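You operate a simulated robot arm through the tools that you are given. There is no shell and no other tool.

You run a simulated two-armed robot. Do the job below in one go: nothing can be reset, and whatever is moved stays where it is left.

Task
Hold the red tray on the top of the grey table steady with one hand and put the yellow blank cover in it with the other.

It is judged by the outcome, as a careful person would: the job done as asked, and still so three seconds after it is handed in. It fails if anything else is knocked over, pushed out of place, dropped, spilled or broken. Lids that push on must go on centred and level and be pressed home; caps that screw on are set level and turned clockwise until they are tight.

Robot
Two 7-joint arms with three-finger grippers on one trunk, on a base that moves. Base frame: it is fixed to the floor where the robot stands at the start and does not move with it; the origin is under the middle of the robot, x ahead of it, y to its left, z up. Lengths are in cm, angles in degrees, forces in N, time in s.
The left shoulder is at the start at [9, 12.6, 108.6], the right one opposite. With the tool pointing down near the work surface each hand reaches from about 38 to 86 cm from the robot's upright axis, wherever it stands, measured 20 degrees to its own side. Places, roughly: red tray [200, -75, 75]; yellow blank cover [250, -275, 75]. Payload 2.94 kg a hand.
The TCP of each hand is the grasp point between the finger pads, 3 cm short of the fingertips. In the tool frame z runs along the fingers and y along their closing line. The gripper opens to 12.8 cm; its body begins 9.3 cm behind the TCP.
Orientation is that of the tool frame in the base frame, as a unit quaternion [x, y, z, w]. With the fingers straight down and closing along the base's y, the tool's x points along the base's -x, its y along +y and its z along -z.

Tools
- The arms move only by the tool play_rows. It takes "left_commands", "right_commands" or both (then of equal length, played together; a hand with none holds still); each is a list of rows, each a list of 7 numbers: the turn, a rotation vector about the tool's x, y, z in degrees, then the shift along the tool's x, y, z in m, then the closure in counts, from 0 (fully open) to 255 (shut). In form: [[rx, ry, rz, dx, dy, dz, jaw], ...]. A call has 1 to 20 rows; each row shifts and turns the commanded pose from where the row before left it, along the tool's axes as they then stand. Rows are played at 5 a second. More than 5 cm and 8.6 degrees between two rows, or a gripper value outside its range, and nothing of the call is played. A pose out of reach is approached as far as the arm can. The call stops where the force on the tool passes 40 N (or 10 N more than at its start, if that is more) or the arm is blocked; 0.2 s more then pass. Each finger travels about 8.42 cm/s and halts on what it meets, pressing with about 23 N; the grip force reading is that of the motor and also rises with nothing between the fingers. The clock runs only during rows and for 0.2 s after the last one: add rows that do not move to give the fingers time. It gives the time, the measured TCP pose, the force on the tool (base axes), the opening and the grip force at its end, in the units of the frame above (readings bear some noise), with the torque about the TCP (base axes, N m) and any sound that the robot's microphone picked up.
- Cameras (640 x 400 px; columns grow to the right, rows downward): "scene" is now at [22.26, -1.23, 124.56]; the picture's right is [-0.13, -0.99, 0.00], its down [-0.56, 0.07, -0.82] and it looks along [0.82, -0.11, -0.57] (base axes); focal length 254 px, centre (320, 200). "left" rides on the left gripper at [6.9, 1.5, -12] in its tool frame; the picture's right is [-0.21, 0.98, 0.00], its down [-0.82, -0.18, -0.54] and it looks along [-0.53, -0.12, 0.84] (tool axes); focal length 251 px, centre (320, 200). "right" rides on the right gripper at [6.9, -1.5, -12] in its tool frame; the picture's right is [0.21, 0.98, 0.00], its down [-0.82, 0.18, -0.54] and it looks along [-0.53, 0.12, 0.84] (tool axes); focal length 251 px, centre (320, 200). There is no depth. A picture from a camera that has moved, and an enlarged one, comes with that camera's place and axes in the base frame and with its lens.
- capture(camera): a new picture of that camera. No time passes.
- move_column(by): moves the trunk up (or, below 0, down) by that many cm; the arms and the scene camera ride with it, the base frame stays. It gives what a move gives, with no picture.
- base_move(legs): drives the robot by 1 to 6 legs, each [ahead, left, turn to the left] in cm, cm and degrees, along the robot's own axes; the way and the turn of a leg run together, so that a leg with both is an arc; at most 150 cm and 180 degrees a leg. The arms and the cameras ride along, it lands a little off, and it stops where it bumps. It gives what a move gives.
- aim_head(pan, tilt): turns the head with the scene camera to pan (to the left, within 80 degrees either way) and tilt (down, from -29 to 69), counted from straight ahead of the robot (the tilt from the chest, where the trunk bows). It gives what a move gives.
- enlarge(camera, box): a new picture of the part [left, top, right, bottom] of that camera's present view, enlarged. No time passes.
- finish_job(): hands the job in; it is judged then, once.

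Nothing tells you exact positions but the pictures and the camera data. Unless the task says otherwise, let go and move clear before handing in.

The tools are called after "Call:" by a JSON object that holds its "name" and its "arguments". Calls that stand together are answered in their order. play_rows: Moves the arms, as the interface text tells. Its arguments: {"type":"object","properties":{"left_commands":{"type":"array","items":{"type":"array","items":{"type":"number"}}},"right_commands":{"type":"array","items":{"type":"array","items":{"type":"number"}}}},"required":[]} The other tools are called the same way: move_column (by) moves the trunk up or down; base_move (legs) drives the base; aim_head (pan, tilt) turns the head that bears the scene camera; capture (camera) takes a picture; enlarge (camera, box) takes an enlarged picture of a part of a camera's view; finish_job () hands the job in.

At the start:

```text
time: 0.0
left_tcp_pos: [51.85, 25.55, 100.31]
left_tcp_rot: [0.0, 1.0, -0.001, -0.001]
left_ft_force: [0.0, 0.0, -0.2]
left_moment: [-0.03, 0.0, -0.01]
left_finger_gap: 12.82
left_grip_force: 0.0
right_tcp_pos: [44.92, -19.28, 108.02]
right_tcp_rot: [0.0, 1.0, 0.0, 0.0]
right_ft_force: [0.4, 1.0, 0.7]
right_moment: [0.01, -0.01, 0.0]
right_finger_gap: 12.77
right_grip_force: 0.1
trunk travel left (down, up): [-30.0, 24.7]
robot x, y, heading: [0.02, 0.03, 0.1]
head pan, tilt (commanded): [-7.4, 34.5]
```

scene: 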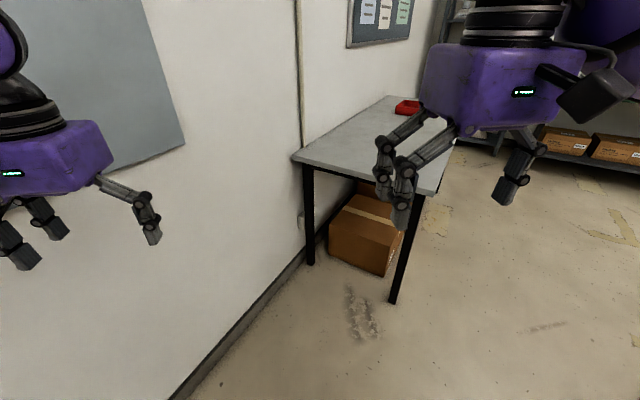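
right: 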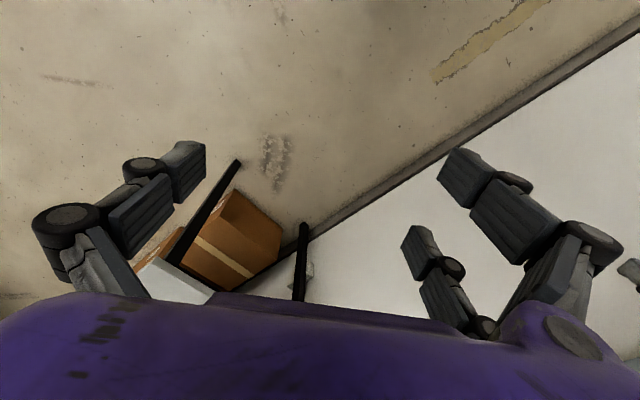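
left: 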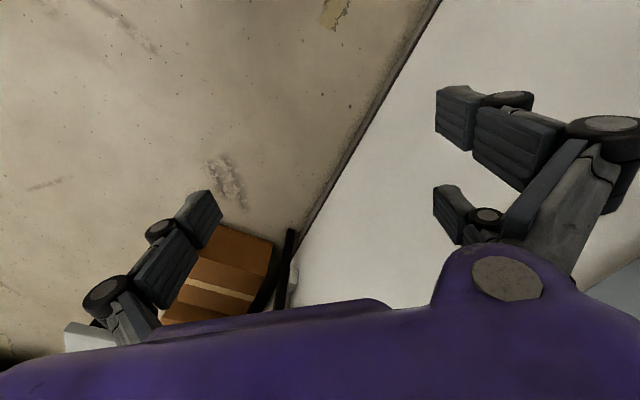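

I see a grey table ahead to the right with a red tray at its far end, and a wall running along the left. The yellow cover should be much farther to the right, so I'll turn the head to look around before driving.

Call:
{"name": "aim_head", "arguments": {"pan": -45, "tilt": 20}}

Call:
{"name": "capture", "arguments": {"camera": "scene"}}

```text
time: 1.0
left_tcp_pos: [51.81, 25.63, 100.31]
left_tcp_rot: [0.0, 1.0, 0.0, 0.0]
left_ft_force: [0.5, -0.1, 0.2]
left_moment: [-0.01, -0.03, 0.0]
left_finger_gap: 12.8
left_grip_force: 0.0
right_tcp_pos: [44.89, -19.2, 107.99]
right_tcp_rot: [0.0, 1.0, 0.001, 0.001]
right_ft_force: [0.0, -0.7, -0.7]
right_moment: [-0.03, 0.02, 0.02]
right_finger_gap: 12.77
right_grip_force: 0.2
trunk travel left (down, up): [-30.0, 24.7]
robot x, y, heading: [-0.2, 0.39, 0.1]
head pan, tilt (commanded): [-45.0, 20.0]
```

```text
taken
camera scene: at [20.09, -6.67, 126.86], right [-0.71, -0.71, 0.0], down [-0.24, 0.24, -0.94], along [0.66, -0.66, -0.34], focal length 254 px, centre (320, 200)
```

scene: 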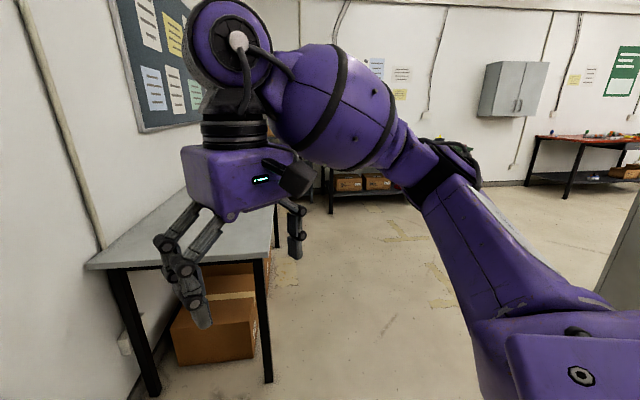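

The red tray is on the grey table, and the wall and table run at about -37° in my frame, with their normal at about 53°. The arm hides the spot at [250,-275], so I'll turn right for a clear look at the cover's table.

Call:
{"name": "base_move", "arguments": {"legs": [[0, 0, -60]]}}

Call:
{"name": "aim_head", "arguments": {"pan": 0, "tilt": 20}}

Call:
{"name": "capture", "arguments": {"camera": "scene"}}

```text
time: 4.1
left_tcp_pos: [48.34, -31.7, 100.24]
left_tcp_rot: [0.497, 0.868, 0.0, 0.0]
left_ft_force: [0.0, -0.2, 0.0]
left_moment: [0.01, -0.03, -0.02]
left_finger_gap: 12.78
left_grip_force: 0.0
right_tcp_pos: [6.1, -48.47, 107.88]
right_tcp_rot: [0.497, 0.868, 0.0, 0.0]
right_ft_force: [0.2, 0.1, -0.7]
right_moment: [0.01, -0.01, 0.03]
right_finger_gap: 12.82
right_grip_force: 0.0
trunk travel left (down, up): [-30.0, 24.7]
robot x, y, heading: [0.12, 0.06, -59.9]
head pan, tilt (commanded): [-45.0, 20.0]
```

```text
time: 5.2
left_tcp_pos: [48.26, -31.83, 100.2]
left_tcp_rot: [0.497, 0.868, 0.0, 0.0]
left_ft_force: [-0.3, -0.3, -0.7]
left_moment: [-0.02, 0.03, -0.05]
left_finger_gap: 12.8
left_grip_force: 0.0
right_tcp_pos: [6.1, -48.35, 108.0]
right_tcp_rot: [0.497, 0.868, 0.001, 0.0]
right_ft_force: [0.2, 0.4, 0.7]
right_moment: [0.01, -0.02, 0.04]
right_finger_gap: 12.81
right_grip_force: 0.1
trunk travel left (down, up): [-30.0, 24.7]
robot x, y, heading: [-0.12, 0.09, -59.4]
head pan, tilt (commanded): [0.0, 20.0]
```

```text
taken
camera scene: at [11.49, -19.85, 126.87], right [-0.86, -0.51, 0.0], down [-0.17, 0.3, -0.94], along [0.47, -0.81, -0.34], focal length 254 px, centre (320, 200)
```

scene: 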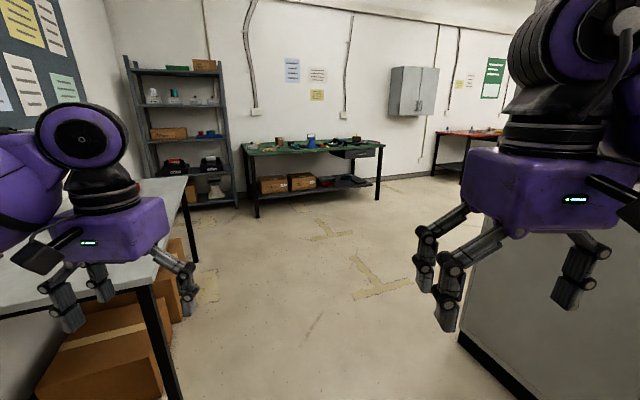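

There's a green-topped bench ahead with small items, and the cover should be near its left end, around pixel (263,149). I'll zoom in on it.

Call:
{"name": "enlarge", "arguments": {"camera": "scene", "box": [230, 120, 400, 220]}}

Call:
{"name": "enlarge", "arguments": {"camera": "scene", "box": [235, 125, 315, 175]}}

```text
3.76 times, centred on (315, 170) of scene
camera zoom: at [11.49, -19.85, 126.87], right [-0.86, -0.51, 0.0], down [-0.17, 0.3, -0.94], along [0.47, -0.81, -0.34], focal length 958 px, centre (339, 313)
```

zoom: 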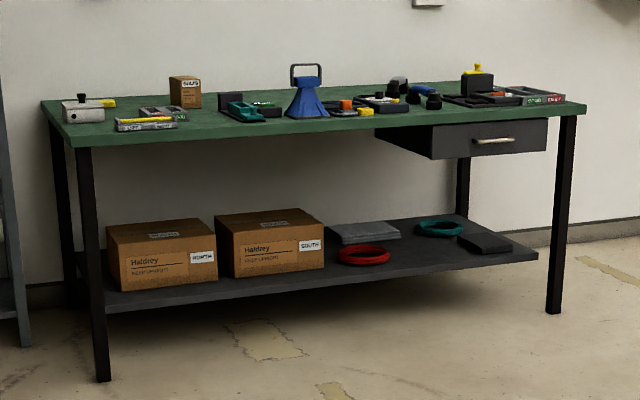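

```text
8.00 times, centred on (275, 150) of scene
camera zoom: at [11.49, -19.85, 126.87], right [-0.86, -0.51, 0.0], down [-0.17, 0.3, -0.94], along [0.47, -0.81, -0.34], focal length 2036 px, centre (680, 600)
```

zoom: 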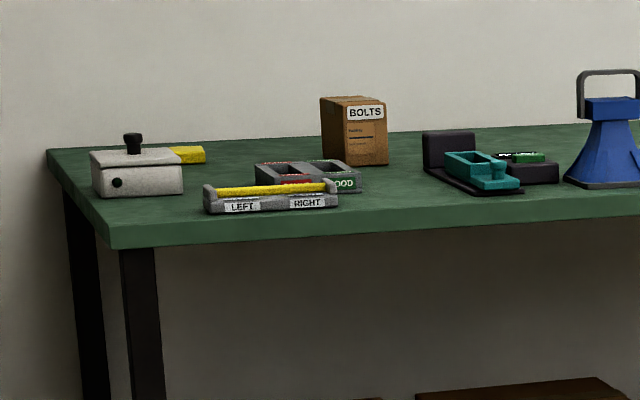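

I see two yellow items near the left end of the green bench: one in a grey LEFT/RIGHT holder and one behind a grey box. The path ahead looks clear, so I'll drive closer and face the bench to identify the cover.

Call:
{"name": "base_move", "arguments": {"legs": [[130, -8, 0], [30, 0, 22]]}}

Call:
{"name": "aim_head", "arguments": {"pan": 0, "tilt": 30}}

Call:
{"name": "capture", "arguments": {"camera": "scene"}}

```text
time: 13.3
left_tcp_pos: [135.26, -148.17, 100.32]
left_tcp_rot: [0.324, 0.946, -0.001, -0.001]
left_ft_force: [-0.7, 0.4, 0.0]
left_moment: [0.04, 0.04, 0.01]
left_finger_gap: 12.78
left_grip_force: 0.0
right_tcp_pos: [102.3, -179.46, 108.01]
right_tcp_rot: [0.324, 0.946, 0.0, 0.0]
right_ft_force: [-0.2, 0.4, -1.4]
right_moment: [0.04, 0.05, -0.03]
right_finger_gap: 12.81
right_grip_force: 0.0
trunk travel left (down, up): [-30.0, 24.7]
robot x, y, heading: [78.85, -136.62, -37.8]
head pan, tilt (commanded): [0.0, 20.0]
```

```text
time: 14.0
left_tcp_pos: [135.3, -148.13, 100.18]
left_tcp_rot: [0.324, 0.946, 0.001, 0.0]
left_ft_force: [0.1, 0.3, 0.2]
left_moment: [0.01, 0.02, 0.02]
left_finger_gap: 12.78
left_grip_force: 0.0
right_tcp_pos: [102.29, -179.43, 107.98]
right_tcp_rot: [0.323, 0.946, 0.001, 0.0]
right_ft_force: [-0.1, 0.7, -0.5]
right_moment: [-0.03, 0.05, 0.04]
right_finger_gap: 12.78
right_grip_force: 0.0
trunk travel left (down, up): [-30.0, 24.7]
robot x, y, heading: [78.61, -136.83, -37.7]
head pan, tilt (commanded): [0.0, 30.0]
```

```text
taken
camera scene: at [96.4, -150.66, 125.27], right [-0.61, -0.79, 0.0], down [-0.39, 0.31, -0.87], along [0.68, -0.53, -0.5], focal length 254 px, centre (320, 200)
```

scene: 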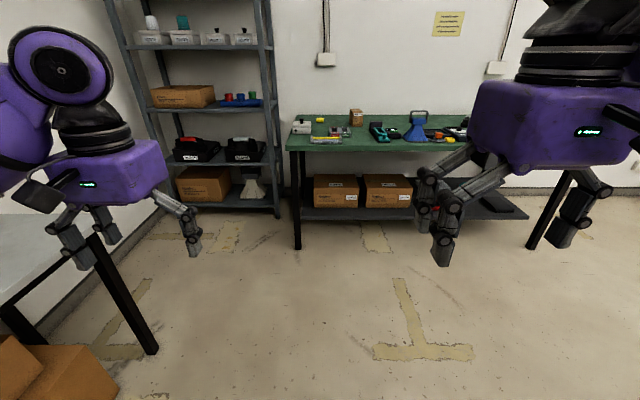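

Call:
{"name": "enlarge", "arguments": {"camera": "scene", "box": [280, 100, 376, 160]}}

Call:
{"name": "enlarge", "arguments": {"camera": "scene", "box": [360, 100, 456, 160]}}

```text
6.67 times, centred on (328, 130) of scene
camera zoom: at [96.4, -150.66, 125.27], right [-0.61, -0.79, 0.0], down [-0.39, 0.31, -0.87], along [0.68, -0.53, -0.5], focal length 1697 px, centre (267, 667)
```

zoom: 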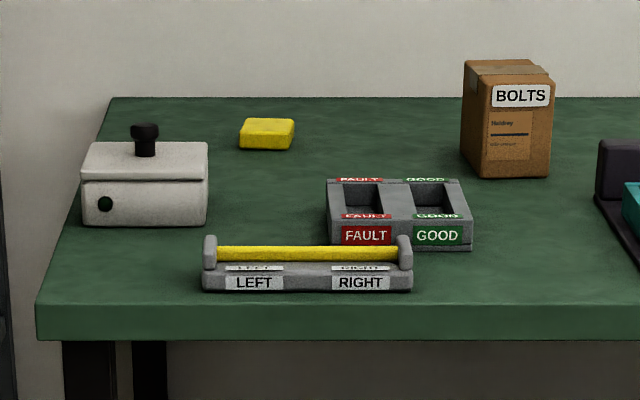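

```text
6.67 times, centred on (408, 130) of scene
camera zoom: at [96.4, -150.66, 125.27], right [-0.61, -0.79, 0.0], down [-0.39, 0.31, -0.87], along [0.68, -0.53, -0.5], focal length 1697 px, centre (-267, 667)
```

zoom: 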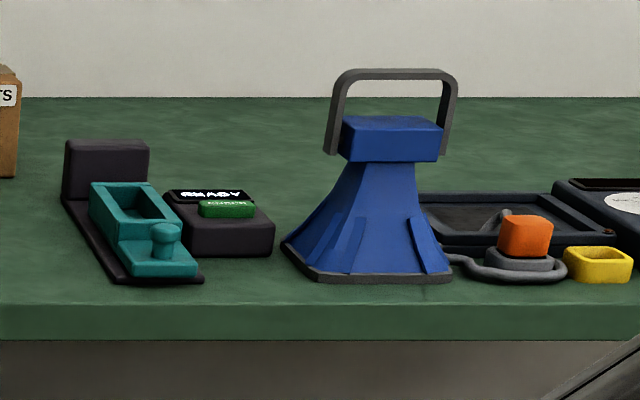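

The yellow plain block at the back-left of the green bench, about [255,-274] with the bench top near z 79, fits the given place of the blank cover. Before going closer I'll check my own base and the bench's right end.

Call:
{"name": "aim_head", "arguments": {"pan": 0, "tilt": 69}}

Call:
{"name": "capture", "arguments": {"camera": "scene"}}

Call:
{"name": "aim_head", "arguments": {"pan": 55, "tilt": 30}}

Call:
{"name": "capture", "arguments": {"camera": "scene"}}

```text
time: 15.1
left_tcp_pos: [135.38, -148.13, 100.34]
left_tcp_rot: [0.324, 0.946, 0.0, -0.001]
left_ft_force: [0.1, -0.9, -0.1]
left_moment: [-0.05, 0.04, 0.03]
left_finger_gap: 12.78
left_grip_force: 0.2
right_tcp_pos: [102.24, -179.41, 107.94]
right_tcp_rot: [0.324, 0.946, 0.0, 0.0]
right_ft_force: [0.0, 0.2, 0.1]
right_moment: [-0.04, -0.06, -0.02]
right_finger_gap: 12.79
right_grip_force: 0.1
trunk travel left (down, up): [-30.0, 24.7]
robot x, y, heading: [78.3, -136.88, -37.9]
head pan, tilt (commanded): [0.0, 68.8]
```

```text
taken
camera scene: at [93.68, -148.55, 120.12], right [-0.61, -0.79, 0.0], down [-0.74, 0.57, -0.36], along [0.29, -0.22, -0.93], focal length 254 px, centre (320, 200)
```

scene: 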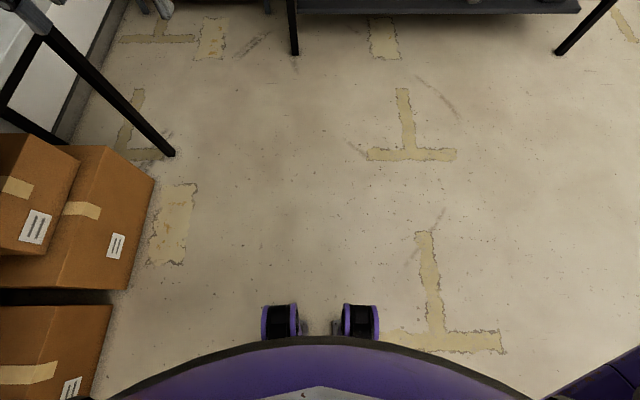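

```text
time: 16.3
left_tcp_pos: [135.34, -148.22, 100.36]
left_tcp_rot: [0.324, 0.946, 0.0, -0.001]
left_ft_force: [0.2, 1.1, 0.8]
left_moment: [0.02, -0.01, 0.03]
left_finger_gap: 12.8
left_grip_force: 0.0
right_tcp_pos: [102.27, -179.43, 107.98]
right_tcp_rot: [0.323, 0.946, 0.0, 0.0]
right_ft_force: [0.2, -0.7, -1.4]
right_moment: [-0.02, 0.01, -0.04]
right_finger_gap: 12.81
right_grip_force: 0.0
trunk travel left (down, up): [-30.0, 24.7]
robot x, y, heading: [78.78, -136.71, -37.6]
head pan, tilt (commanded): [55.0, 30.0]
```

```text
taken
camera scene: at [97.9, -142.46, 125.26], right [0.29, -0.96, 0.0], down [-0.48, -0.15, -0.87], along [0.83, 0.26, -0.5], focal length 254 px, centre (320, 200)
```

scene: 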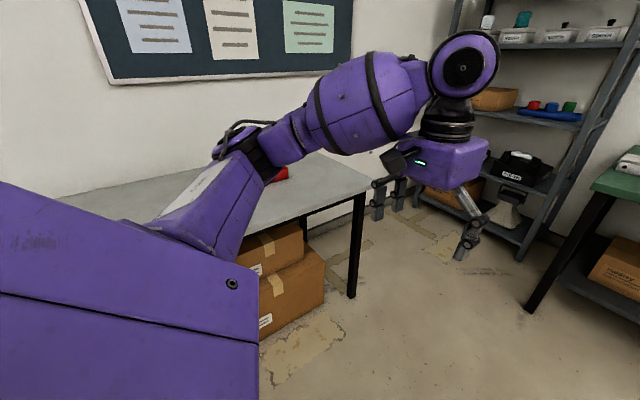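

The floor ahead is clear, and my base reaches about 20 cm ahead of my axis. The cover is deep on the bench, about 60 cm from its front edge, so I'll pick it with the left hand. First I'll raise both hands for clearance, then drive closer and slightly right.

Call:
{"name": "play_rows", "arguments": {"left_commands": [[0, 0, 0, 0, 0, -0.04, 0], [0, 0, 0, 0, 0, -0.04, 0], [0, 0, 0, 0, 0, -0.04, 0]], "right_commands": [[0, 0, 0, 0, 0.01, -0.03, 0], [0, 0, 0, 0, 0.01, -0.03, 0], [0, 0, 0, 0, 0.01, -0.03, 0]]}}

Call:
{"name": "base_move", "arguments": {"legs": [[100, -18, 0]]}}

Call:
{"name": "aim_head", "arguments": {"pan": 5, "tilt": 35}}

Call:
{"name": "capture", "arguments": {"camera": "scene"}}

```text
time: 17.1
left_tcp_pos: [135.21, -148.02, 112.31]
left_tcp_rot: [0.323, 0.947, 0.0, 0.0]
left_ft_force: [0.0, 0.4, -0.5]
left_moment: [-0.01, -0.03, 0.0]
left_finger_gap: 12.78
left_grip_force: 0.0
right_tcp_pos: [104.09, -176.9, 117.1]
right_tcp_rot: [0.324, 0.946, 0.0, 0.001]
right_ft_force: [-1.0, 0.2, -0.6]
right_moment: [-0.01, -0.03, 0.01]
right_finger_gap: 12.8
right_grip_force: 0.2
trunk travel left (down, up): [-30.0, 24.7]
robot x, y, heading: [78.59, -136.46, -37.7]
head pan, tilt (commanded): [55.0, 30.0]
```

```text
time: 22.4
left_tcp_pos: [203.04, -223.57, 112.37]
left_tcp_rot: [0.323, 0.947, 0.0, -0.001]
left_ft_force: [0.0, -0.1, 0.0]
left_moment: [0.03, 0.03, 0.0]
left_finger_gap: 12.81
left_grip_force: 0.1
right_tcp_pos: [172.1, -252.4, 117.14]
right_tcp_rot: [0.323, 0.947, 0.0, 0.001]
right_ft_force: [0.9, 1.0, 0.0]
right_moment: [-0.01, 0.03, 0.03]
right_finger_gap: 12.79
right_grip_force: 0.1
trunk travel left (down, up): [-30.0, 24.7]
robot x, y, heading: [146.22, -211.94, -37.7]
head pan, tilt (commanded): [55.0, 30.0]
```

```text
time: 23.6
left_tcp_pos: [203.06, -223.54, 112.44]
left_tcp_rot: [0.322, 0.947, 0.0, 0.001]
left_ft_force: [-0.6, 0.0, 0.4]
left_moment: [0.0, 0.0, 0.05]
left_finger_gap: 12.79
left_grip_force: 0.1
right_tcp_pos: [172.11, -252.48, 117.08]
right_tcp_rot: [0.323, 0.946, 0.0, 0.0]
right_ft_force: [0.0, 0.2, 0.4]
right_moment: [-0.01, 0.01, 0.02]
right_finger_gap: 12.84
right_grip_force: 0.1
trunk travel left (down, up): [-30.0, 24.7]
robot x, y, heading: [146.67, -212.28, -37.5]
head pan, tilt (commanded): [5.0, 35.0]
```

```text
taken
camera scene: at [164.55, -225.32, 124.48], right [-0.54, -0.84, 0.0], down [-0.48, 0.31, -0.82], along [0.69, -0.44, -0.57], focal length 254 px, centre (320, 200)
```

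scene: 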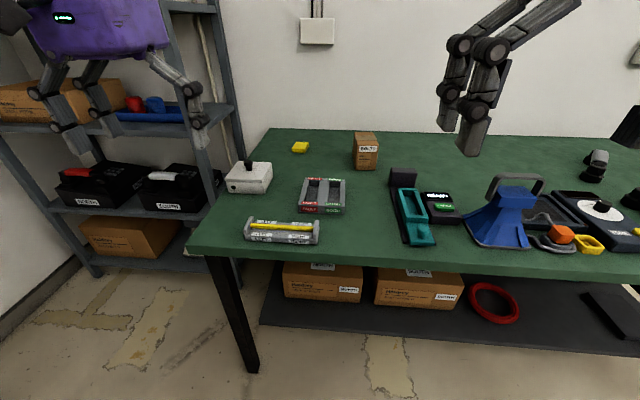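

Call:
{"name": "enlarge", "arguments": {"camera": "scene", "box": [260, 125, 340, 175]}}

Call:
{"name": "enlarge", "arguments": {"camera": "scene", "box": [180, 130, 380, 255]}}

```text
8.00 times, centred on (300, 150) of scene
camera zoom: at [164.55, -225.32, 124.48], right [-0.54, -0.84, 0.0], down [-0.48, 0.31, -0.82], along [0.69, -0.44, -0.57], focal length 2036 px, centre (480, 600)
```

zoom: 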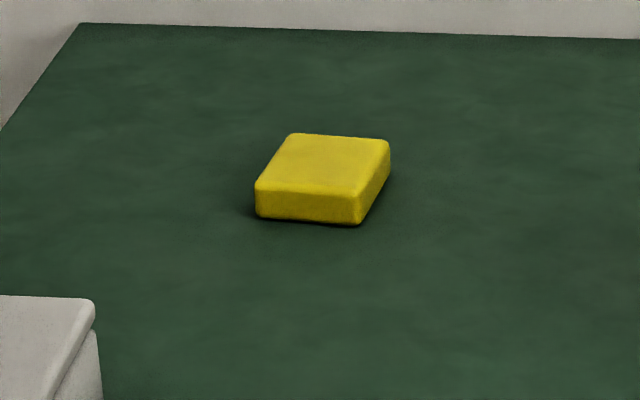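

```text
3.20 times, centred on (280, 192) of scene
camera zoom: at [164.55, -225.32, 124.48], right [-0.54, -0.84, 0.0], down [-0.48, 0.31, -0.82], along [0.69, -0.44, -0.57], focal length 814 px, centre (448, 224)
```

zoom: 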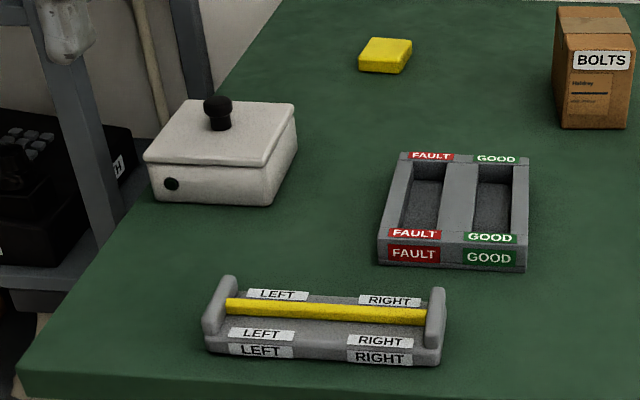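

The cover is a plain yellow block, roughly 5 by 7.5 by 1.6 cm, centred near [253,-272] on a top at about z 80. It is now 121 cm ahead and 17 cm to the left of me, so I'll drive closer and check the gap to the bench's front edge.

Call:
{"name": "base_move", "arguments": {"legs": [[27, 0, 0]]}}

Call:
{"name": "aim_head", "arguments": {"pan": 0, "tilt": 69}}

Call:
{"name": "capture", "arguments": {"camera": "scene"}}

```text
time: 25.4
left_tcp_pos: [223.97, -240.22, 112.33]
left_tcp_rot: [0.325, 0.946, 0.0, 0.0]
left_ft_force: [0.5, -1.1, 1.2]
left_moment: [0.03, -0.01, 0.02]
left_finger_gap: 12.81
left_grip_force: 0.0
right_tcp_pos: [193.03, -268.94, 117.08]
right_tcp_rot: [0.325, 0.946, 0.0, 0.0]
right_ft_force: [0.8, -0.2, -0.4]
right_moment: [0.02, 0.01, 0.02]
right_finger_gap: 12.79
right_grip_force: 0.1
trunk travel left (down, up): [-30.0, 24.7]
robot x, y, heading: [167.33, -228.69, -37.9]
head pan, tilt (commanded): [5.0, 35.0]
```

```text
time: 26.4
left_tcp_pos: [224.01, -240.21, 112.17]
left_tcp_rot: [0.325, 0.946, 0.0, -0.001]
left_ft_force: [0.5, 0.9, -0.3]
left_moment: [-0.01, 0.0, 0.02]
left_finger_gap: 12.8
left_grip_force: 0.0
right_tcp_pos: [193.01, -268.98, 117.12]
right_tcp_rot: [0.326, 0.945, 0.0, 0.0]
right_ft_force: [0.2, -0.3, -0.4]
right_moment: [0.0, 0.0, 0.03]
right_finger_gap: 12.78
right_grip_force: 0.0
trunk travel left (down, up): [-30.0, 24.7]
robot x, y, heading: [167.64, -228.71, -38.1]
head pan, tilt (commanded): [0.0, 68.8]
```

```text
taken
camera scene: at [182.95, -240.73, 120.46], right [-0.62, -0.79, 0.0], down [-0.72, 0.56, -0.42], along [0.33, -0.26, -0.91], focal length 254 px, centre (320, 200)
```

scene: 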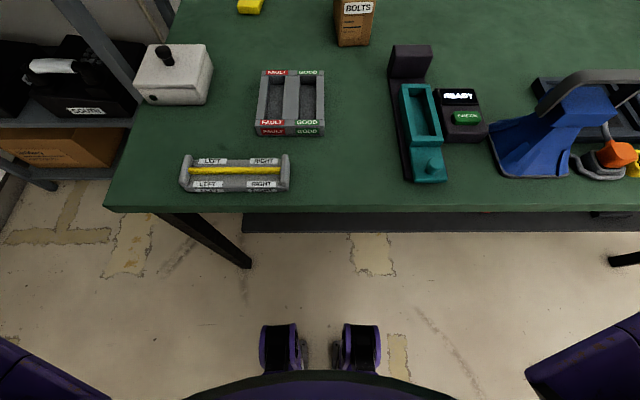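

The base front still has about 18 cm to the bench edge, and the lower shelf is set further back. I'll drive 12 cm more so the cover comes within the left hand's reach.

Call:
{"name": "base_move", "arguments": {"legs": [[12, 0, 0]]}}

Call:
{"name": "aim_head", "arguments": {"pan": 8, "tilt": 40}}

Call:
{"name": "capture", "arguments": {"camera": "scene"}}

Call:
{"name": "capture", "arguments": {"camera": "left"}}

```text
time: 27.7
left_tcp_pos: [233.54, -247.43, 112.37]
left_tcp_rot: [0.325, 0.946, 0.0, 0.0]
left_ft_force: [0.0, 1.0, -0.5]
left_moment: [0.05, 0.04, -0.03]
left_finger_gap: 12.81
left_grip_force: 0.0
right_tcp_pos: [202.41, -276.24, 117.27]
right_tcp_rot: [0.324, 0.946, 0.0, 0.0]
right_ft_force: [-0.1, 0.6, -0.5]
right_moment: [-0.01, 0.01, 0.02]
right_finger_gap: 12.8
right_grip_force: 0.1
trunk travel left (down, up): [-30.0, 24.7]
robot x, y, heading: [176.71, -235.72, -37.8]
head pan, tilt (commanded): [0.0, 68.8]
```

```text
time: 28.6
left_tcp_pos: [233.52, -247.46, 112.47]
left_tcp_rot: [0.325, 0.946, 0.0, 0.001]
left_ft_force: [-0.7, 0.3, 0.0]
left_moment: [-0.01, 0.03, -0.02]
left_finger_gap: 12.78
left_grip_force: 0.1
right_tcp_pos: [202.36, -276.21, 117.1]
right_tcp_rot: [0.325, 0.946, -0.001, 0.001]
right_ft_force: [0.3, 0.0, -0.5]
right_moment: [0.02, -0.02, -0.02]
right_finger_gap: 12.81
right_grip_force: 0.0
trunk travel left (down, up): [-30.0, 24.7]
robot x, y, heading: [176.9, -235.96, -38.0]
head pan, tilt (commanded): [8.0, 40.0]
```

```text
taken
camera scene: at [194.89, -248.53, 123.72], right [-0.5, -0.87, 0.0], down [-0.56, 0.32, -0.77], along [0.66, -0.38, -0.64], focal length 254 px, centre (320, 200)
```

scene: 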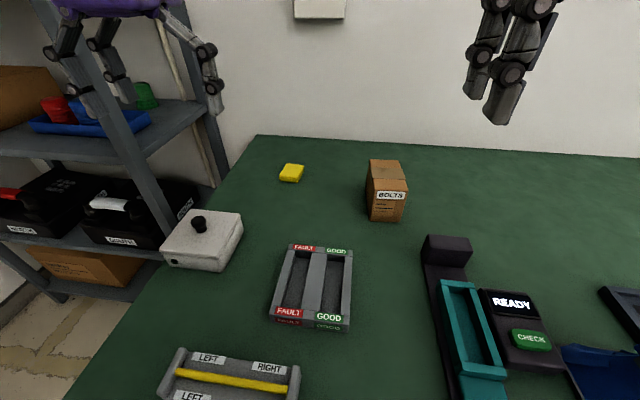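

```text
taken
camera left: at [228.9, -241.99, 124.37], right [0.77, 0.64, 0.0], down [0.54, -0.65, 0.54], along [0.35, -0.42, -0.84], focal length 251 px, centre (320, 200)
```

left: 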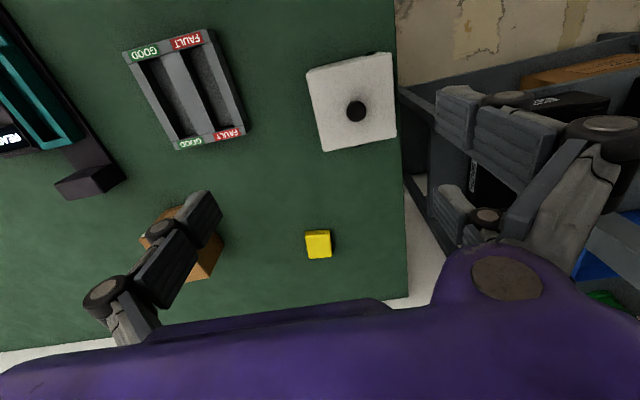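

I'm in position now, and both cameras put the yellow cover at about [254.3,-272.9], roughly 84 cm ahead and 19 cm left. I'll move the left hand over it at a safe height and look again.

Call:
{"name": "play_rows", "arguments": {"left_commands": [[0, 0, 0, -0.0457, -0.0104, 0.012, 0], [0, 0, 0, -0.0457, -0.0104, 0.012, 0], [0, 0, 0, -0.0457, -0.0104, 0.012, 0], [0, 0, 0, -0.0457, -0.0104, 0.012, 0], [0, 0, 0, -0.0457, -0.0104, 0.012, 0], [0, 0, 0, -0.0457, -0.0104, 0.012, 0], [0, 0, 0, -0.0457, -0.0104, 0.012, 0], [0, 0, 0, 0, 0, 0, 0]]}}

Call:
{"name": "capture", "arguments": {"camera": "left"}}

Call:
{"name": "capture", "arguments": {"camera": "scene"}}

```text
time: 30.4
left_tcp_pos: [251.94, -270.17, 104.37]
left_tcp_rot: [0.325, 0.946, 0.0, 0.0]
left_ft_force: [0.1, 0.0, 0.0]
left_moment: [0.03, -0.02, 0.02]
left_finger_gap: 12.81
left_grip_force: 0.1
left hand out of reach, approached as far as the arm can: row 7
right_tcp_pos: [202.4, -276.24, 117.04]
right_tcp_rot: [0.324, 0.946, 0.0, 0.001]
right_ft_force: [-1.0, 0.0, 0.4]
right_moment: [0.02, -0.01, -0.01]
right_finger_gap: 12.78
right_grip_force: 0.1
trunk travel left (down, up): [-30.0, 24.7]
robot x, y, heading: [177.11, -235.65, -38.0]
head pan, tilt (commanded): [8.0, 40.0]
```

```text
taken
camera left: at [247.4, -264.74, 116.42], right [0.77, 0.64, 0.0], down [0.54, -0.65, 0.54], along [0.35, -0.42, -0.84], focal length 251 px, centre (320, 200)
```

left: 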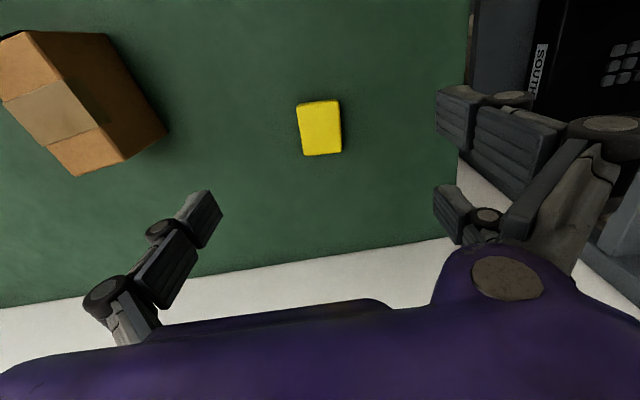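

```text
taken
camera scene: at [194.94, -248.54, 123.72], right [-0.5, -0.87, 0.0], down [-0.56, 0.32, -0.77], along [0.66, -0.38, -0.64], focal length 254 px, centre (320, 200)
```

scene: 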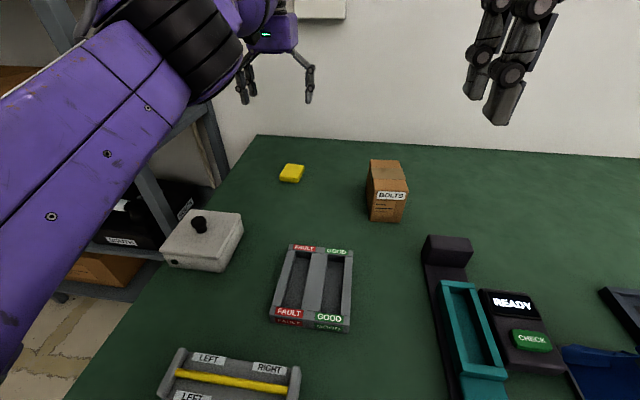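

The hand reached its limit about 3.6 cm short of the cover, which is turned about 7.5° relative to the tool. The base can still go 4 cm forward safely, so I'll do that and look again.

Call:
{"name": "base_move", "arguments": {"legs": [[4, 0, 0]]}}

Call:
{"name": "play_rows", "arguments": {"left_commands": [[0, 0, 4, 0, 0, 0.02, 0], [0, 0, 3.5, 0, 0, 0.02, 0], [0, 0, 0, 0, 0, 0.02, 0], [0, 0, 0, 0, 0, 0, 0]]}}

Call:
{"name": "capture", "arguments": {"camera": "left"}}

```text
time: 31.3
left_tcp_pos: [255.03, -272.61, 104.44]
left_tcp_rot: [0.325, 0.946, -0.001, 0.001]
left_ft_force: [0.5, -0.8, 0.4]
left_moment: [0.01, -0.02, -0.01]
left_finger_gap: 12.81
left_grip_force: 0.1
right_tcp_pos: [205.4, -278.61, 117.22]
right_tcp_rot: [0.324, 0.946, 0.0, 0.001]
right_ft_force: [0.2, 0.0, 0.5]
right_moment: [-0.02, 0.0, 0.01]
right_finger_gap: 12.77
right_grip_force: 0.1
trunk travel left (down, up): [-30.0, 24.7]
robot x, y, heading: [180.09, -238.24, -37.8]
head pan, tilt (commanded): [8.0, 40.0]
```

```text
time: 32.3
left_tcp_pos: [255.71, -273.22, 98.64]
left_tcp_rot: [0.387, 0.922, 0.001, 0.0]
left_ft_force: [0.1, -0.5, -0.1]
left_moment: [0.03, 0.0, -0.02]
left_finger_gap: 12.78
left_grip_force: 0.1
left hand out of reach, approached as far as the arm can: row 2, 3
right_tcp_pos: [205.41, -278.63, 117.05]
right_tcp_rot: [0.324, 0.946, -0.001, 0.001]
right_ft_force: [0.1, 0.4, 1.0]
right_moment: [-0.01, 0.03, 0.03]
right_finger_gap: 12.81
right_grip_force: 0.2
trunk travel left (down, up): [-30.0, 24.7]
robot x, y, heading: [180.3, -238.34, -38.2]
head pan, tilt (commanded): [8.0, 40.0]
```

```text
taken
camera left: at [252.04, -267.25, 110.64], right [0.85, 0.53, 0.0], down [0.45, -0.71, 0.54], along [0.29, -0.46, -0.84], focal length 251 px, centre (320, 200)
```

left: 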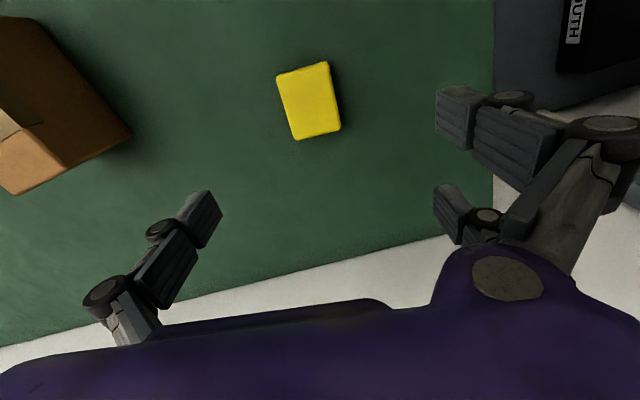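

The cover is now slightly behind the TCP, by about 1.1 cm back and 0.9 cm right, and I've over-rotated by about 2°. I'll correct part of this while descending and check how the arm follows.

Call:
{"name": "play_rows", "arguments": {"left_commands": [[0, 0, -2, 0.02, -0.006, 0.02, 0], [0, 0, 0, 0, 0, 0.02, 0], [0, 0, 0, 0, 0, 0, 0]]}}

Call:
{"name": "capture", "arguments": {"camera": "left"}}

```text
time: 33.1
left_tcp_pos: [255.87, -273.97, 94.96]
left_tcp_rot: [0.371, 0.929, 0.0, 0.0]
left_ft_force: [-0.1, -0.6, -1.0]
left_moment: [0.02, -0.01, 0.0]
left_finger_gap: 12.78
left_grip_force: 0.1
left hand out of reach, approached as far as the arm can: row 1, 2
right_tcp_pos: [205.35, -278.43, 117.17]
right_tcp_rot: [0.324, 0.946, 0.0, 0.001]
right_ft_force: [-0.6, -1.0, -0.6]
right_moment: [-0.01, 0.0, 0.02]
right_finger_gap: 12.77
right_grip_force: 0.0
trunk travel left (down, up): [-30.0, 24.7]
robot x, y, heading: [179.9, -238.32, -38.0]
head pan, tilt (commanded): [8.0, 40.0]
```

```text
taken
camera left: at [251.97, -268.05, 107.03], right [0.83, 0.56, 0.0], down [0.47, -0.7, 0.54], along [0.3, -0.45, -0.84], focal length 251 px, centre (320, 200)
```

left: 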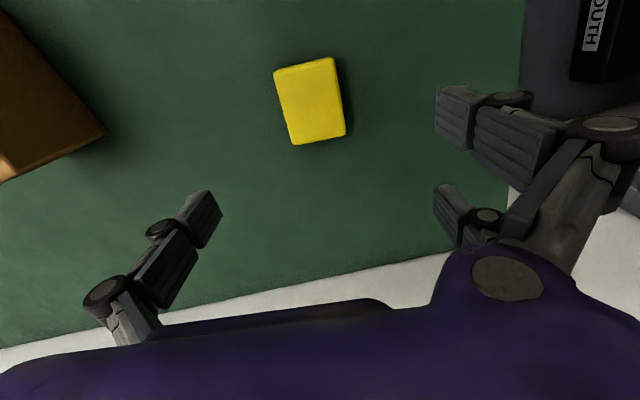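

The yaw is aligned now, and the cover centre is about 1.8 cm back along the tool's x. I'll correct that and descend to just above the cover.

Call:
{"name": "play_rows", "arguments": {"left_commands": [[0, 0, 0, 0.018, -0.003, 0.02, 0], [0, 0, 0, 0, 0, 0.025, 0], [0, 0, 0, 0, 0, 0.02, 0], [0, 0, 0, 0, 0, 0, 0]]}}

Call:
{"name": "capture", "arguments": {"camera": "left"}}

Call:
{"name": "enlarge", "arguments": {"camera": "scene", "box": [220, 80, 380, 180]}}

```text
time: 34.1
left_tcp_pos: [256.19, -274.2, 88.67]
left_tcp_rot: [0.37, 0.929, 0.001, -0.001]
left_ft_force: [0.4, 0.0, -0.4]
left_moment: [-0.01, 0.02, 0.02]
left_finger_gap: 12.81
left_grip_force: 0.1
left hand out of reach, approached as far as the arm can: row 1
right_tcp_pos: [205.37, -278.58, 117.12]
right_tcp_rot: [0.325, 0.946, 0.0, 0.001]
right_ft_force: [-0.4, -0.4, 0.1]
right_moment: [0.02, 0.01, -0.01]
right_finger_gap: 12.79
right_grip_force: 0.2
trunk travel left (down, up): [-30.0, 24.7]
robot x, y, heading: [179.94, -237.89, -37.9]
head pan, tilt (commanded): [8.0, 40.0]
```

```text
taken
camera left: at [252.29, -268.43, 100.71], right [0.83, 0.56, 0.0], down [0.47, -0.7, 0.54], along [0.3, -0.45, -0.84], focal length 251 px, centre (320, 200)
```

left: 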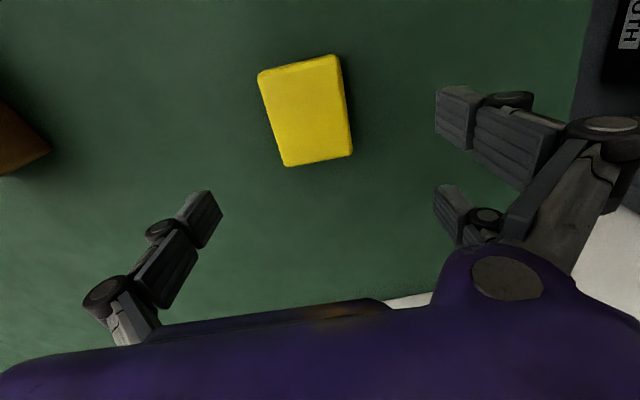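

```text
4.00 times, centred on (300, 130) of scene
camera zoom: at [197.99, -250.94, 123.73], right [-0.5, -0.87, 0.0], down [-0.56, 0.32, -0.77], along [0.66, -0.38, -0.64], focal length 1018 px, centre (400, 480)
```

zoom: 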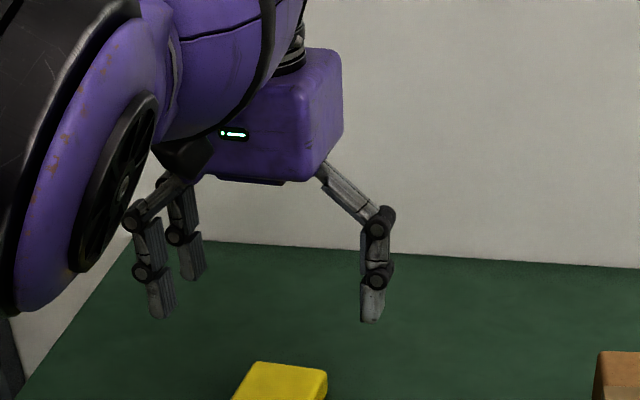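

The hand is within reach now at [256.2,-274.2,88.7], and the cover is 2.3 cm back and 0.4 cm right of it. I'll centre over the cover and lower so the fingertips stop just above the bench.

Call:
{"name": "play_rows", "arguments": {"left_commands": [[0, 0, 0, 0.0227, -0.004, 0.0, 0], [0, 0, 0, 0, 0, 0.02, 0], [0, 0, 0, 0, 0, 0.02, 0], [0, 0, 0, 0, 0, 0, 0]]}}

Call:
{"name": "capture", "arguments": {"camera": "left"}}

Call:
{"name": "enlarge", "arguments": {"camera": "scene", "box": [220, 100, 380, 200]}}

```text
time: 35.1
left_tcp_pos: [256.34, -274.24, 84.64]
left_tcp_rot: [0.37, 0.929, 0.0, 0.0]
left_ft_force: [0.6, -0.3, -0.1]
left_moment: [0.0, 0.0, 0.03]
left_finger_gap: 12.78
left_grip_force: 0.0
left hand out of reach, approached as far as the arm can: row 1
right_tcp_pos: [205.41, -278.7, 117.15]
right_tcp_rot: [0.326, 0.946, 0.0, 0.001]
right_ft_force: [0.3, 0.3, -0.2]
right_moment: [0.04, 0.02, 0.0]
right_finger_gap: 12.82
right_grip_force: 0.1
trunk travel left (down, up): [-30.0, 24.7]
robot x, y, heading: [179.79, -238.53, -38.0]
head pan, tilt (commanded): [8.0, 40.0]
```

```text
taken
camera left: at [252.36, -268.38, 96.69], right [0.83, 0.56, 0.0], down [0.47, -0.7, 0.54], along [0.3, -0.45, -0.84], focal length 251 px, centre (320, 200)
```

left: 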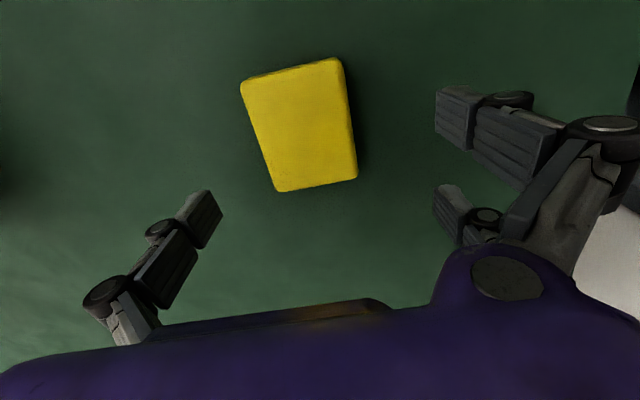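

```text
4.00 times, centred on (300, 150) of scene
camera zoom: at [197.98, -250.95, 123.73], right [-0.5, -0.87, 0.0], down [-0.56, 0.32, -0.77], along [0.66, -0.38, -0.64], focal length 1018 px, centre (400, 400)
```

zoom: 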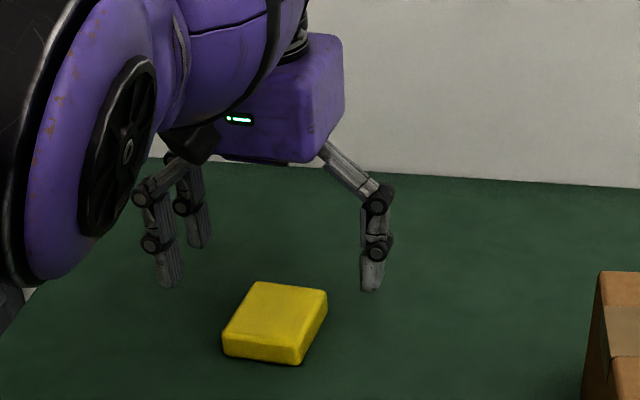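

The hand lowered but did not shift back, because the command was still beyond reach. The cover is 2.3 cm back and 0.5 cm right of the TCP, so I'll shift that way now at this height, with the fingertips about level with the cover's top and clear of its sides.

Call:
{"name": "play_rows", "arguments": {"left_commands": [[0, 0, 0, 0.012, -0.0025, -0.002, 0], [0, 0, 0, 0.0108, -0.0025, 0.0, 0], [0, 0, 0, 0, 0, 0, 0]]}}

Call:
{"name": "capture", "arguments": {"camera": "left"}}

```text
time: 35.9
left_tcp_pos: [256.47, -274.25, 84.69]
left_tcp_rot: [0.37, 0.929, 0.0, 0.0]
left_ft_force: [0.8, 0.7, 0.3]
left_moment: [-0.01, -0.01, -0.01]
left_finger_gap: 12.77
left_grip_force: 0.1
left hand out of reach, approached as far as the arm can: row 1, 2
right_tcp_pos: [205.36, -278.62, 117.13]
right_tcp_rot: [0.326, 0.945, -0.001, 0.0]
right_ft_force: [-0.1, 0.4, 0.1]
right_moment: [0.0, 0.0, -0.01]
right_finger_gap: 12.78
right_grip_force: 0.0
trunk travel left (down, up): [-30.0, 24.7]
robot x, y, heading: [179.91, -238.56, -38.3]
head pan, tilt (commanded): [8.0, 40.0]
```

```text
taken
camera left: at [252.39, -268.37, 96.68], right [0.83, 0.56, 0.0], down [0.47, -0.7, 0.54], along [0.3, -0.45, -0.84], focal length 251 px, centre (320, 200)
```

left: 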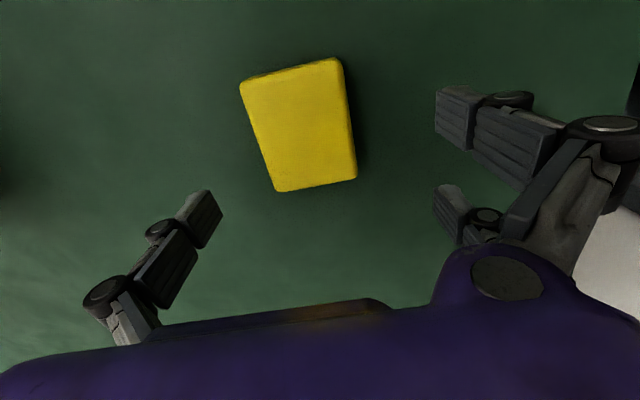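

The arm is fully stretched and stuck there: moves toward me don't take effect. I'll raise the trunk to clear everything, then free the elbow with larger inward steps before grasping.

Call:
{"name": "move_column", "arguments": {"by": 14}}

Call:
{"name": "play_rows", "arguments": {"left_commands": [[0, 0, 0, 0.045, 0, 0, 0], [0, 0, 0, 0.045, 0, 0, 0], [0, 0, 0, 0, 0, 0, 0]]}}

```text
time: 37.6
left_tcp_pos: [256.63, -274.43, 109.23]
left_tcp_rot: [0.369, 0.927, -0.02, 0.069]
left_ft_force: [0.1, -1.0, -0.6]
left_moment: [0.02, -0.01, -0.01]
left_finger_gap: 12.81
left_grip_force: 0.1
right_tcp_pos: [205.45, -278.76, 130.98]
right_tcp_rot: [0.325, 0.946, -0.001, 0.0]
right_ft_force: [0.4, 0.5, -0.8]
right_moment: [-0.01, 0.0, 0.0]
right_finger_gap: 12.78
right_grip_force: 0.1
trunk travel left (down, up): [-44.0, 10.7]
robot x, y, heading: [180.01, -238.14, -38.0]
head pan, tilt (commanded): [8.0, 40.0]
```

```text
time: 38.4
left_tcp_pos: [257.12, -273.68, 108.84]
left_tcp_rot: [0.369, 0.927, -0.02, 0.068]
left_ft_force: [0.5, 0.1, -1.6]
left_moment: [-0.01, 0.04, 0.03]
left_finger_gap: 12.77
left_grip_force: 0.0
left hand out of reach, approached as far as the arm can: row 1, 2
right_tcp_pos: [205.34, -278.58, 131.06]
right_tcp_rot: [0.325, 0.946, 0.0, 0.001]
right_ft_force: [-0.3, -0.2, -0.6]
right_moment: [0.01, -0.01, -0.01]
right_finger_gap: 12.8
right_grip_force: 0.1
trunk travel left (down, up): [-44.0, 10.7]
robot x, y, heading: [180.1, -237.83, -37.9]
head pan, tilt (commanded): [8.0, 40.0]
```

The inward moves still only slide the hand sideways, so the elbow is stuck at full stretch. I'll try one outward nudge followed by large inward steps, up here where it's clear.

Call:
{"name": "play_rows", "arguments": {"left_commands": [[0, 0, 0, -0.045, 0, 0, 0], [0, 0, 0, -0.045, 0, 0, 0], [0, 0, 0, 0.049, 0, 0, 0], [0, 0, 0, 0.049, 0, 0, 0], [0, 0, 0, 0.049, 0, 0, 0], [0, 0, 0, 0, 0, 0, 0]]}}

Call:
{"name": "capture", "arguments": {"camera": "scene"}}

```text
time: 39.8
left_tcp_pos: [258.06, -272.55, 108.31]
left_tcp_rot: [0.369, 0.927, -0.019, 0.069]
left_ft_force: [-0.6, -0.7, -0.3]
left_moment: [0.03, 0.02, 0.02]
left_finger_gap: 12.8
left_grip_force: 0.0
left hand out of reach, approached as far as the arm can: row 1, 2, 3, 4, 5
right_tcp_pos: [205.45, -278.64, 131.0]
right_tcp_rot: [0.325, 0.946, -0.001, 0.001]
right_ft_force: [0.1, -0.9, -0.4]
right_moment: [0.05, 0.0, -0.03]
right_finger_gap: 12.79
right_grip_force: 0.1
trunk travel left (down, up): [-44.0, 10.7]
robot x, y, heading: [180.19, -238.24, -38.1]
head pan, tilt (commanded): [8.0, 40.0]
```

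```text
taken
camera scene: at [194.83, -248.49, 138.1], right [-0.5, -0.87, 0.0], down [-0.56, 0.32, -0.77], along [0.66, -0.38, -0.64], focal length 254 px, centre (320, 200)
```

scene: 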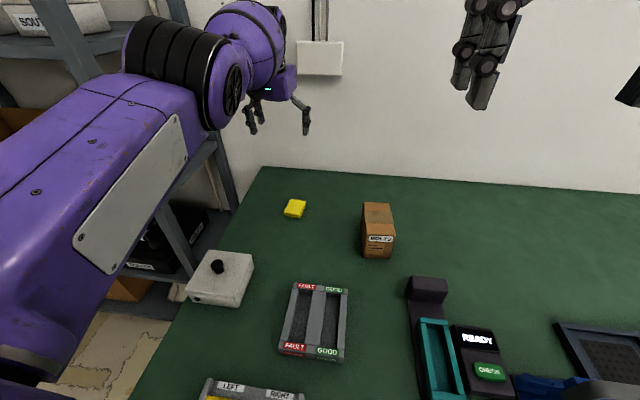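

Raising the trunk shifted the chest back about 4 cm, which keeps the arm stretched. Lowering should bring the chest forward while the hand holds its place, which may bend the elbow, so I'll lower a little and test.

Call:
{"name": "move_column", "arguments": {"by": -7}}

Call:
{"name": "play_rows", "arguments": {"left_commands": [[0, 4, 0, 0.03, 0, -0.02, 0], [0, 0, 0, 0, 0, 0, 0]]}}

```text
time: 40.8
left_tcp_pos: [258.08, -272.44, 95.6]
left_tcp_rot: [0.371, 0.928, -0.008, 0.031]
left_ft_force: [-0.3, -0.3, 0.0]
left_moment: [0.0, -0.01, 0.0]
left_finger_gap: 12.8
left_grip_force: 0.0
right_tcp_pos: [205.28, -278.62, 124.13]
right_tcp_rot: [0.326, 0.946, -0.001, 0.001]
right_ft_force: [-1.4, 0.6, 0.5]
right_moment: [0.0, -0.03, 0.03]
right_finger_gap: 12.79
right_grip_force: 0.1
trunk travel left (down, up): [-37.0, 17.7]
robot x, y, heading: [180.01, -237.94, -38.1]
head pan, tilt (commanded): [8.0, 40.0]
```

```text
time: 41.4
left_tcp_pos: [256.91, -271.04, 97.37]
left_tcp_rot: [0.37, 0.929, 0.005, -0.004]
left_ft_force: [-0.2, 0.4, 0.0]
left_moment: [0.01, -0.01, 0.02]
left_finger_gap: 12.83
left_grip_force: 0.0
left hand out of reach, approached as far as the arm can: row 1
right_tcp_pos: [205.49, -278.68, 124.14]
right_tcp_rot: [0.326, 0.946, 0.0, 0.001]
right_ft_force: [0.0, -1.0, 0.4]
right_moment: [0.02, 0.02, 0.01]
right_finger_gap: 12.78
right_grip_force: 0.1
trunk travel left (down, up): [-37.0, 17.7]
robot x, y, heading: [179.68, -238.5, -37.8]
head pan, tilt (commanded): [8.0, 40.0]
```

Call:
{"name": "play_rows", "arguments": {"left_commands": [[0, 0, 0, 0.04, 0, 0, 0], [0, 0, 0, 0.04, 0, 0, 0], [0, 0, 0, 0, 0, 0, 0]]}}

```text
time: 42.2
left_tcp_pos: [257.04, -270.85, 97.46]
left_tcp_rot: [0.37, 0.929, 0.004, -0.003]
left_ft_force: [-0.5, -0.8, 0.5]
left_moment: [-0.03, 0.0, -0.03]
left_finger_gap: 12.79
left_grip_force: 0.1
left hand out of reach, approached as far as the arm can: row 1, 2
right_tcp_pos: [205.45, -278.6, 124.15]
right_tcp_rot: [0.325, 0.946, -0.001, 0.001]
right_ft_force: [-0.3, -0.3, 1.2]
right_moment: [-0.02, 0.01, 0.01]
right_finger_gap: 12.78
right_grip_force: 0.1
trunk travel left (down, up): [-37.0, 17.7]
robot x, y, heading: [179.79, -238.41, -37.9]
head pan, tilt (commanded): [8.0, 40.0]
```

The wrist is still pinned at full stretch, but sideways moves should flex the elbow. I'll move the hand up, to the right and inward, staying above the BOLTS box, to unlock it.

Call:
{"name": "play_rows", "arguments": {"left_commands": [[0, 0, 0, 0.015, -0.04, -0.02, 0], [0, 0, 0, 0.02, -0.04, -0.02, 0], [0, 0, 0, 0.03, -0.035, -0.01, 0], [0, 0, 0, 0, 0, 0, 0]]}}

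Call:
{"name": "capture", "arguments": {"camera": "scene"}}

```text
time: 43.2
left_tcp_pos: [249.5, -278.87, 103.36]
left_tcp_rot: [0.37, 0.929, 0.003, -0.003]
left_ft_force: [-0.5, 0.7, -0.3]
left_moment: [-0.02, 0.03, 0.0]
left_finger_gap: 12.77
left_grip_force: 0.1
left hand out of reach, approached as far as the arm can: row 1, 2, 3
right_tcp_pos: [205.61, -278.54, 124.16]
right_tcp_rot: [0.324, 0.946, 0.0, 0.001]
right_ft_force: [0.6, 0.1, 0.7]
right_moment: [-0.02, 0.03, 0.0]
right_finger_gap: 12.79
right_grip_force: 0.0
trunk travel left (down, up): [-37.0, 17.7]
robot x, y, heading: [179.89, -238.22, -37.5]
head pan, tilt (commanded): [8.0, 40.0]
```

```text
taken
camera scene: at [196.75, -249.89, 130.59], right [-0.5, -0.87, 0.0], down [-0.56, 0.32, -0.77], along [0.66, -0.38, -0.64], focal length 254 px, centre (320, 200)
```

scene: 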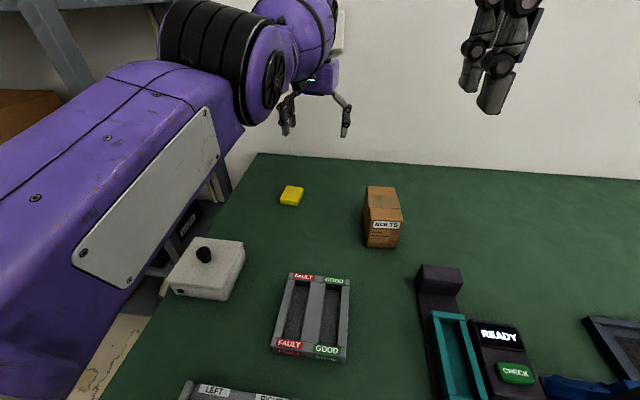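

Call:
{"name": "play_rows", "arguments": {"left_commands": [[0, 0, 0, 0.025, 0.04, 0, 0], [0, 0, 0, 0.03, 0.035, 0, 0], [0, 0, 0, 0.03, 0.035, 0.0, 0], [0, 0, 0, 0, 0, 0, 0]]}}

```text
time: 44.2
left_tcp_pos: [256.78, -269.89, 104.69]
left_tcp_rot: [0.37, 0.929, 0.006, -0.004]
left_ft_force: [-0.8, 0.4, -0.8]
left_moment: [0.01, -0.03, 0.02]
left_finger_gap: 12.81
left_grip_force: 0.0
left hand out of reach, approached as far as the arm can: row 1, 2, 3
right_tcp_pos: [205.42, -278.72, 124.12]
right_tcp_rot: [0.326, 0.945, 0.0, 0.001]
right_ft_force: [-0.6, -0.5, -0.1]
right_moment: [0.04, -0.02, -0.02]
right_finger_gap: 12.8
right_grip_force: 0.0
trunk travel left (down, up): [-37.0, 17.7]
robot x, y, heading: [179.85, -238.3, -37.9]
head pan, tilt (commanded): [8.0, 40.0]
```

Call:
{"name": "play_rows", "arguments": {"left_commands": [[0, 0, 0, 0.02, 0, -0.044, 0], [0, 0, 0, 0.02, 0, -0.044, 0], [0, 0, 0, 0.03, 0, -0.038, 0], [0, 0, 0, 0.04, 0, -0.028, 0], [0, 0, 0, 0.045, 0, -0.015, 0], [0, 0, 0, 0.048, 0, 0, 0], [0, 0, 0, 0.048, 0, 0, 0], [0, 0, 0, 0, 0, 0, 0]]}}

```text
time: 46.0
left_tcp_pos: [253.61, -265.55, 122.22]
left_tcp_rot: [0.37, 0.929, 0.004, 0.0]
left_ft_force: [-0.4, 0.3, -0.5]
left_moment: [0.0, -0.03, 0.0]
left_finger_gap: 12.79
left_grip_force: 0.1
left hand out of reach, approached as far as the arm can: row 1, 2, 3, 4, 5, 6, 7
right_tcp_pos: [205.55, -278.68, 124.08]
right_tcp_rot: [0.326, 0.945, 0.0, 0.001]
right_ft_force: [0.0, 0.9, 0.5]
right_moment: [0.03, 0.0, -0.02]
right_finger_gap: 12.82
right_grip_force: 0.0
trunk travel left (down, up): [-37.0, 17.7]
robot x, y, heading: [179.58, -238.22, -38.1]
head pan, tilt (commanded): [8.0, 40.0]
```

Call:
{"name": "play_rows", "arguments": {"left_commands": [[0, 0, 0, 0.0, 0, 0.04, 0], [0, 0, 0, 0.0, 0, 0.04, 0], [0, 0, 0, 0.03, 0, 0.035, 0], [0, 0, 0, 0.03, 0, 0.035, 0], [0, 0, 0, 0, 0, 0, 0]]}}

```text
time: 47.2
left_tcp_pos: [257.0, -266.82, 111.81]
left_tcp_rot: [0.369, 0.93, 0.004, -0.002]
left_ft_force: [0.1, 0.1, -0.4]
left_moment: [0.0, 0.0, 0.02]
left_finger_gap: 12.81
left_grip_force: 0.1
left hand out of reach, approached as far as the arm can: row 1, 2, 3, 4
right_tcp_pos: [205.38, -278.65, 124.01]
right_tcp_rot: [0.324, 0.946, 0.0, 0.001]
right_ft_force: [0.3, -0.3, -0.4]
right_moment: [0.04, -0.01, 0.0]
right_finger_gap: 12.81
right_grip_force: 0.0
trunk travel left (down, up): [-37.0, 17.7]
robot x, y, heading: [179.91, -238.36, -37.9]
head pan, tilt (commanded): [8.0, 40.0]
```

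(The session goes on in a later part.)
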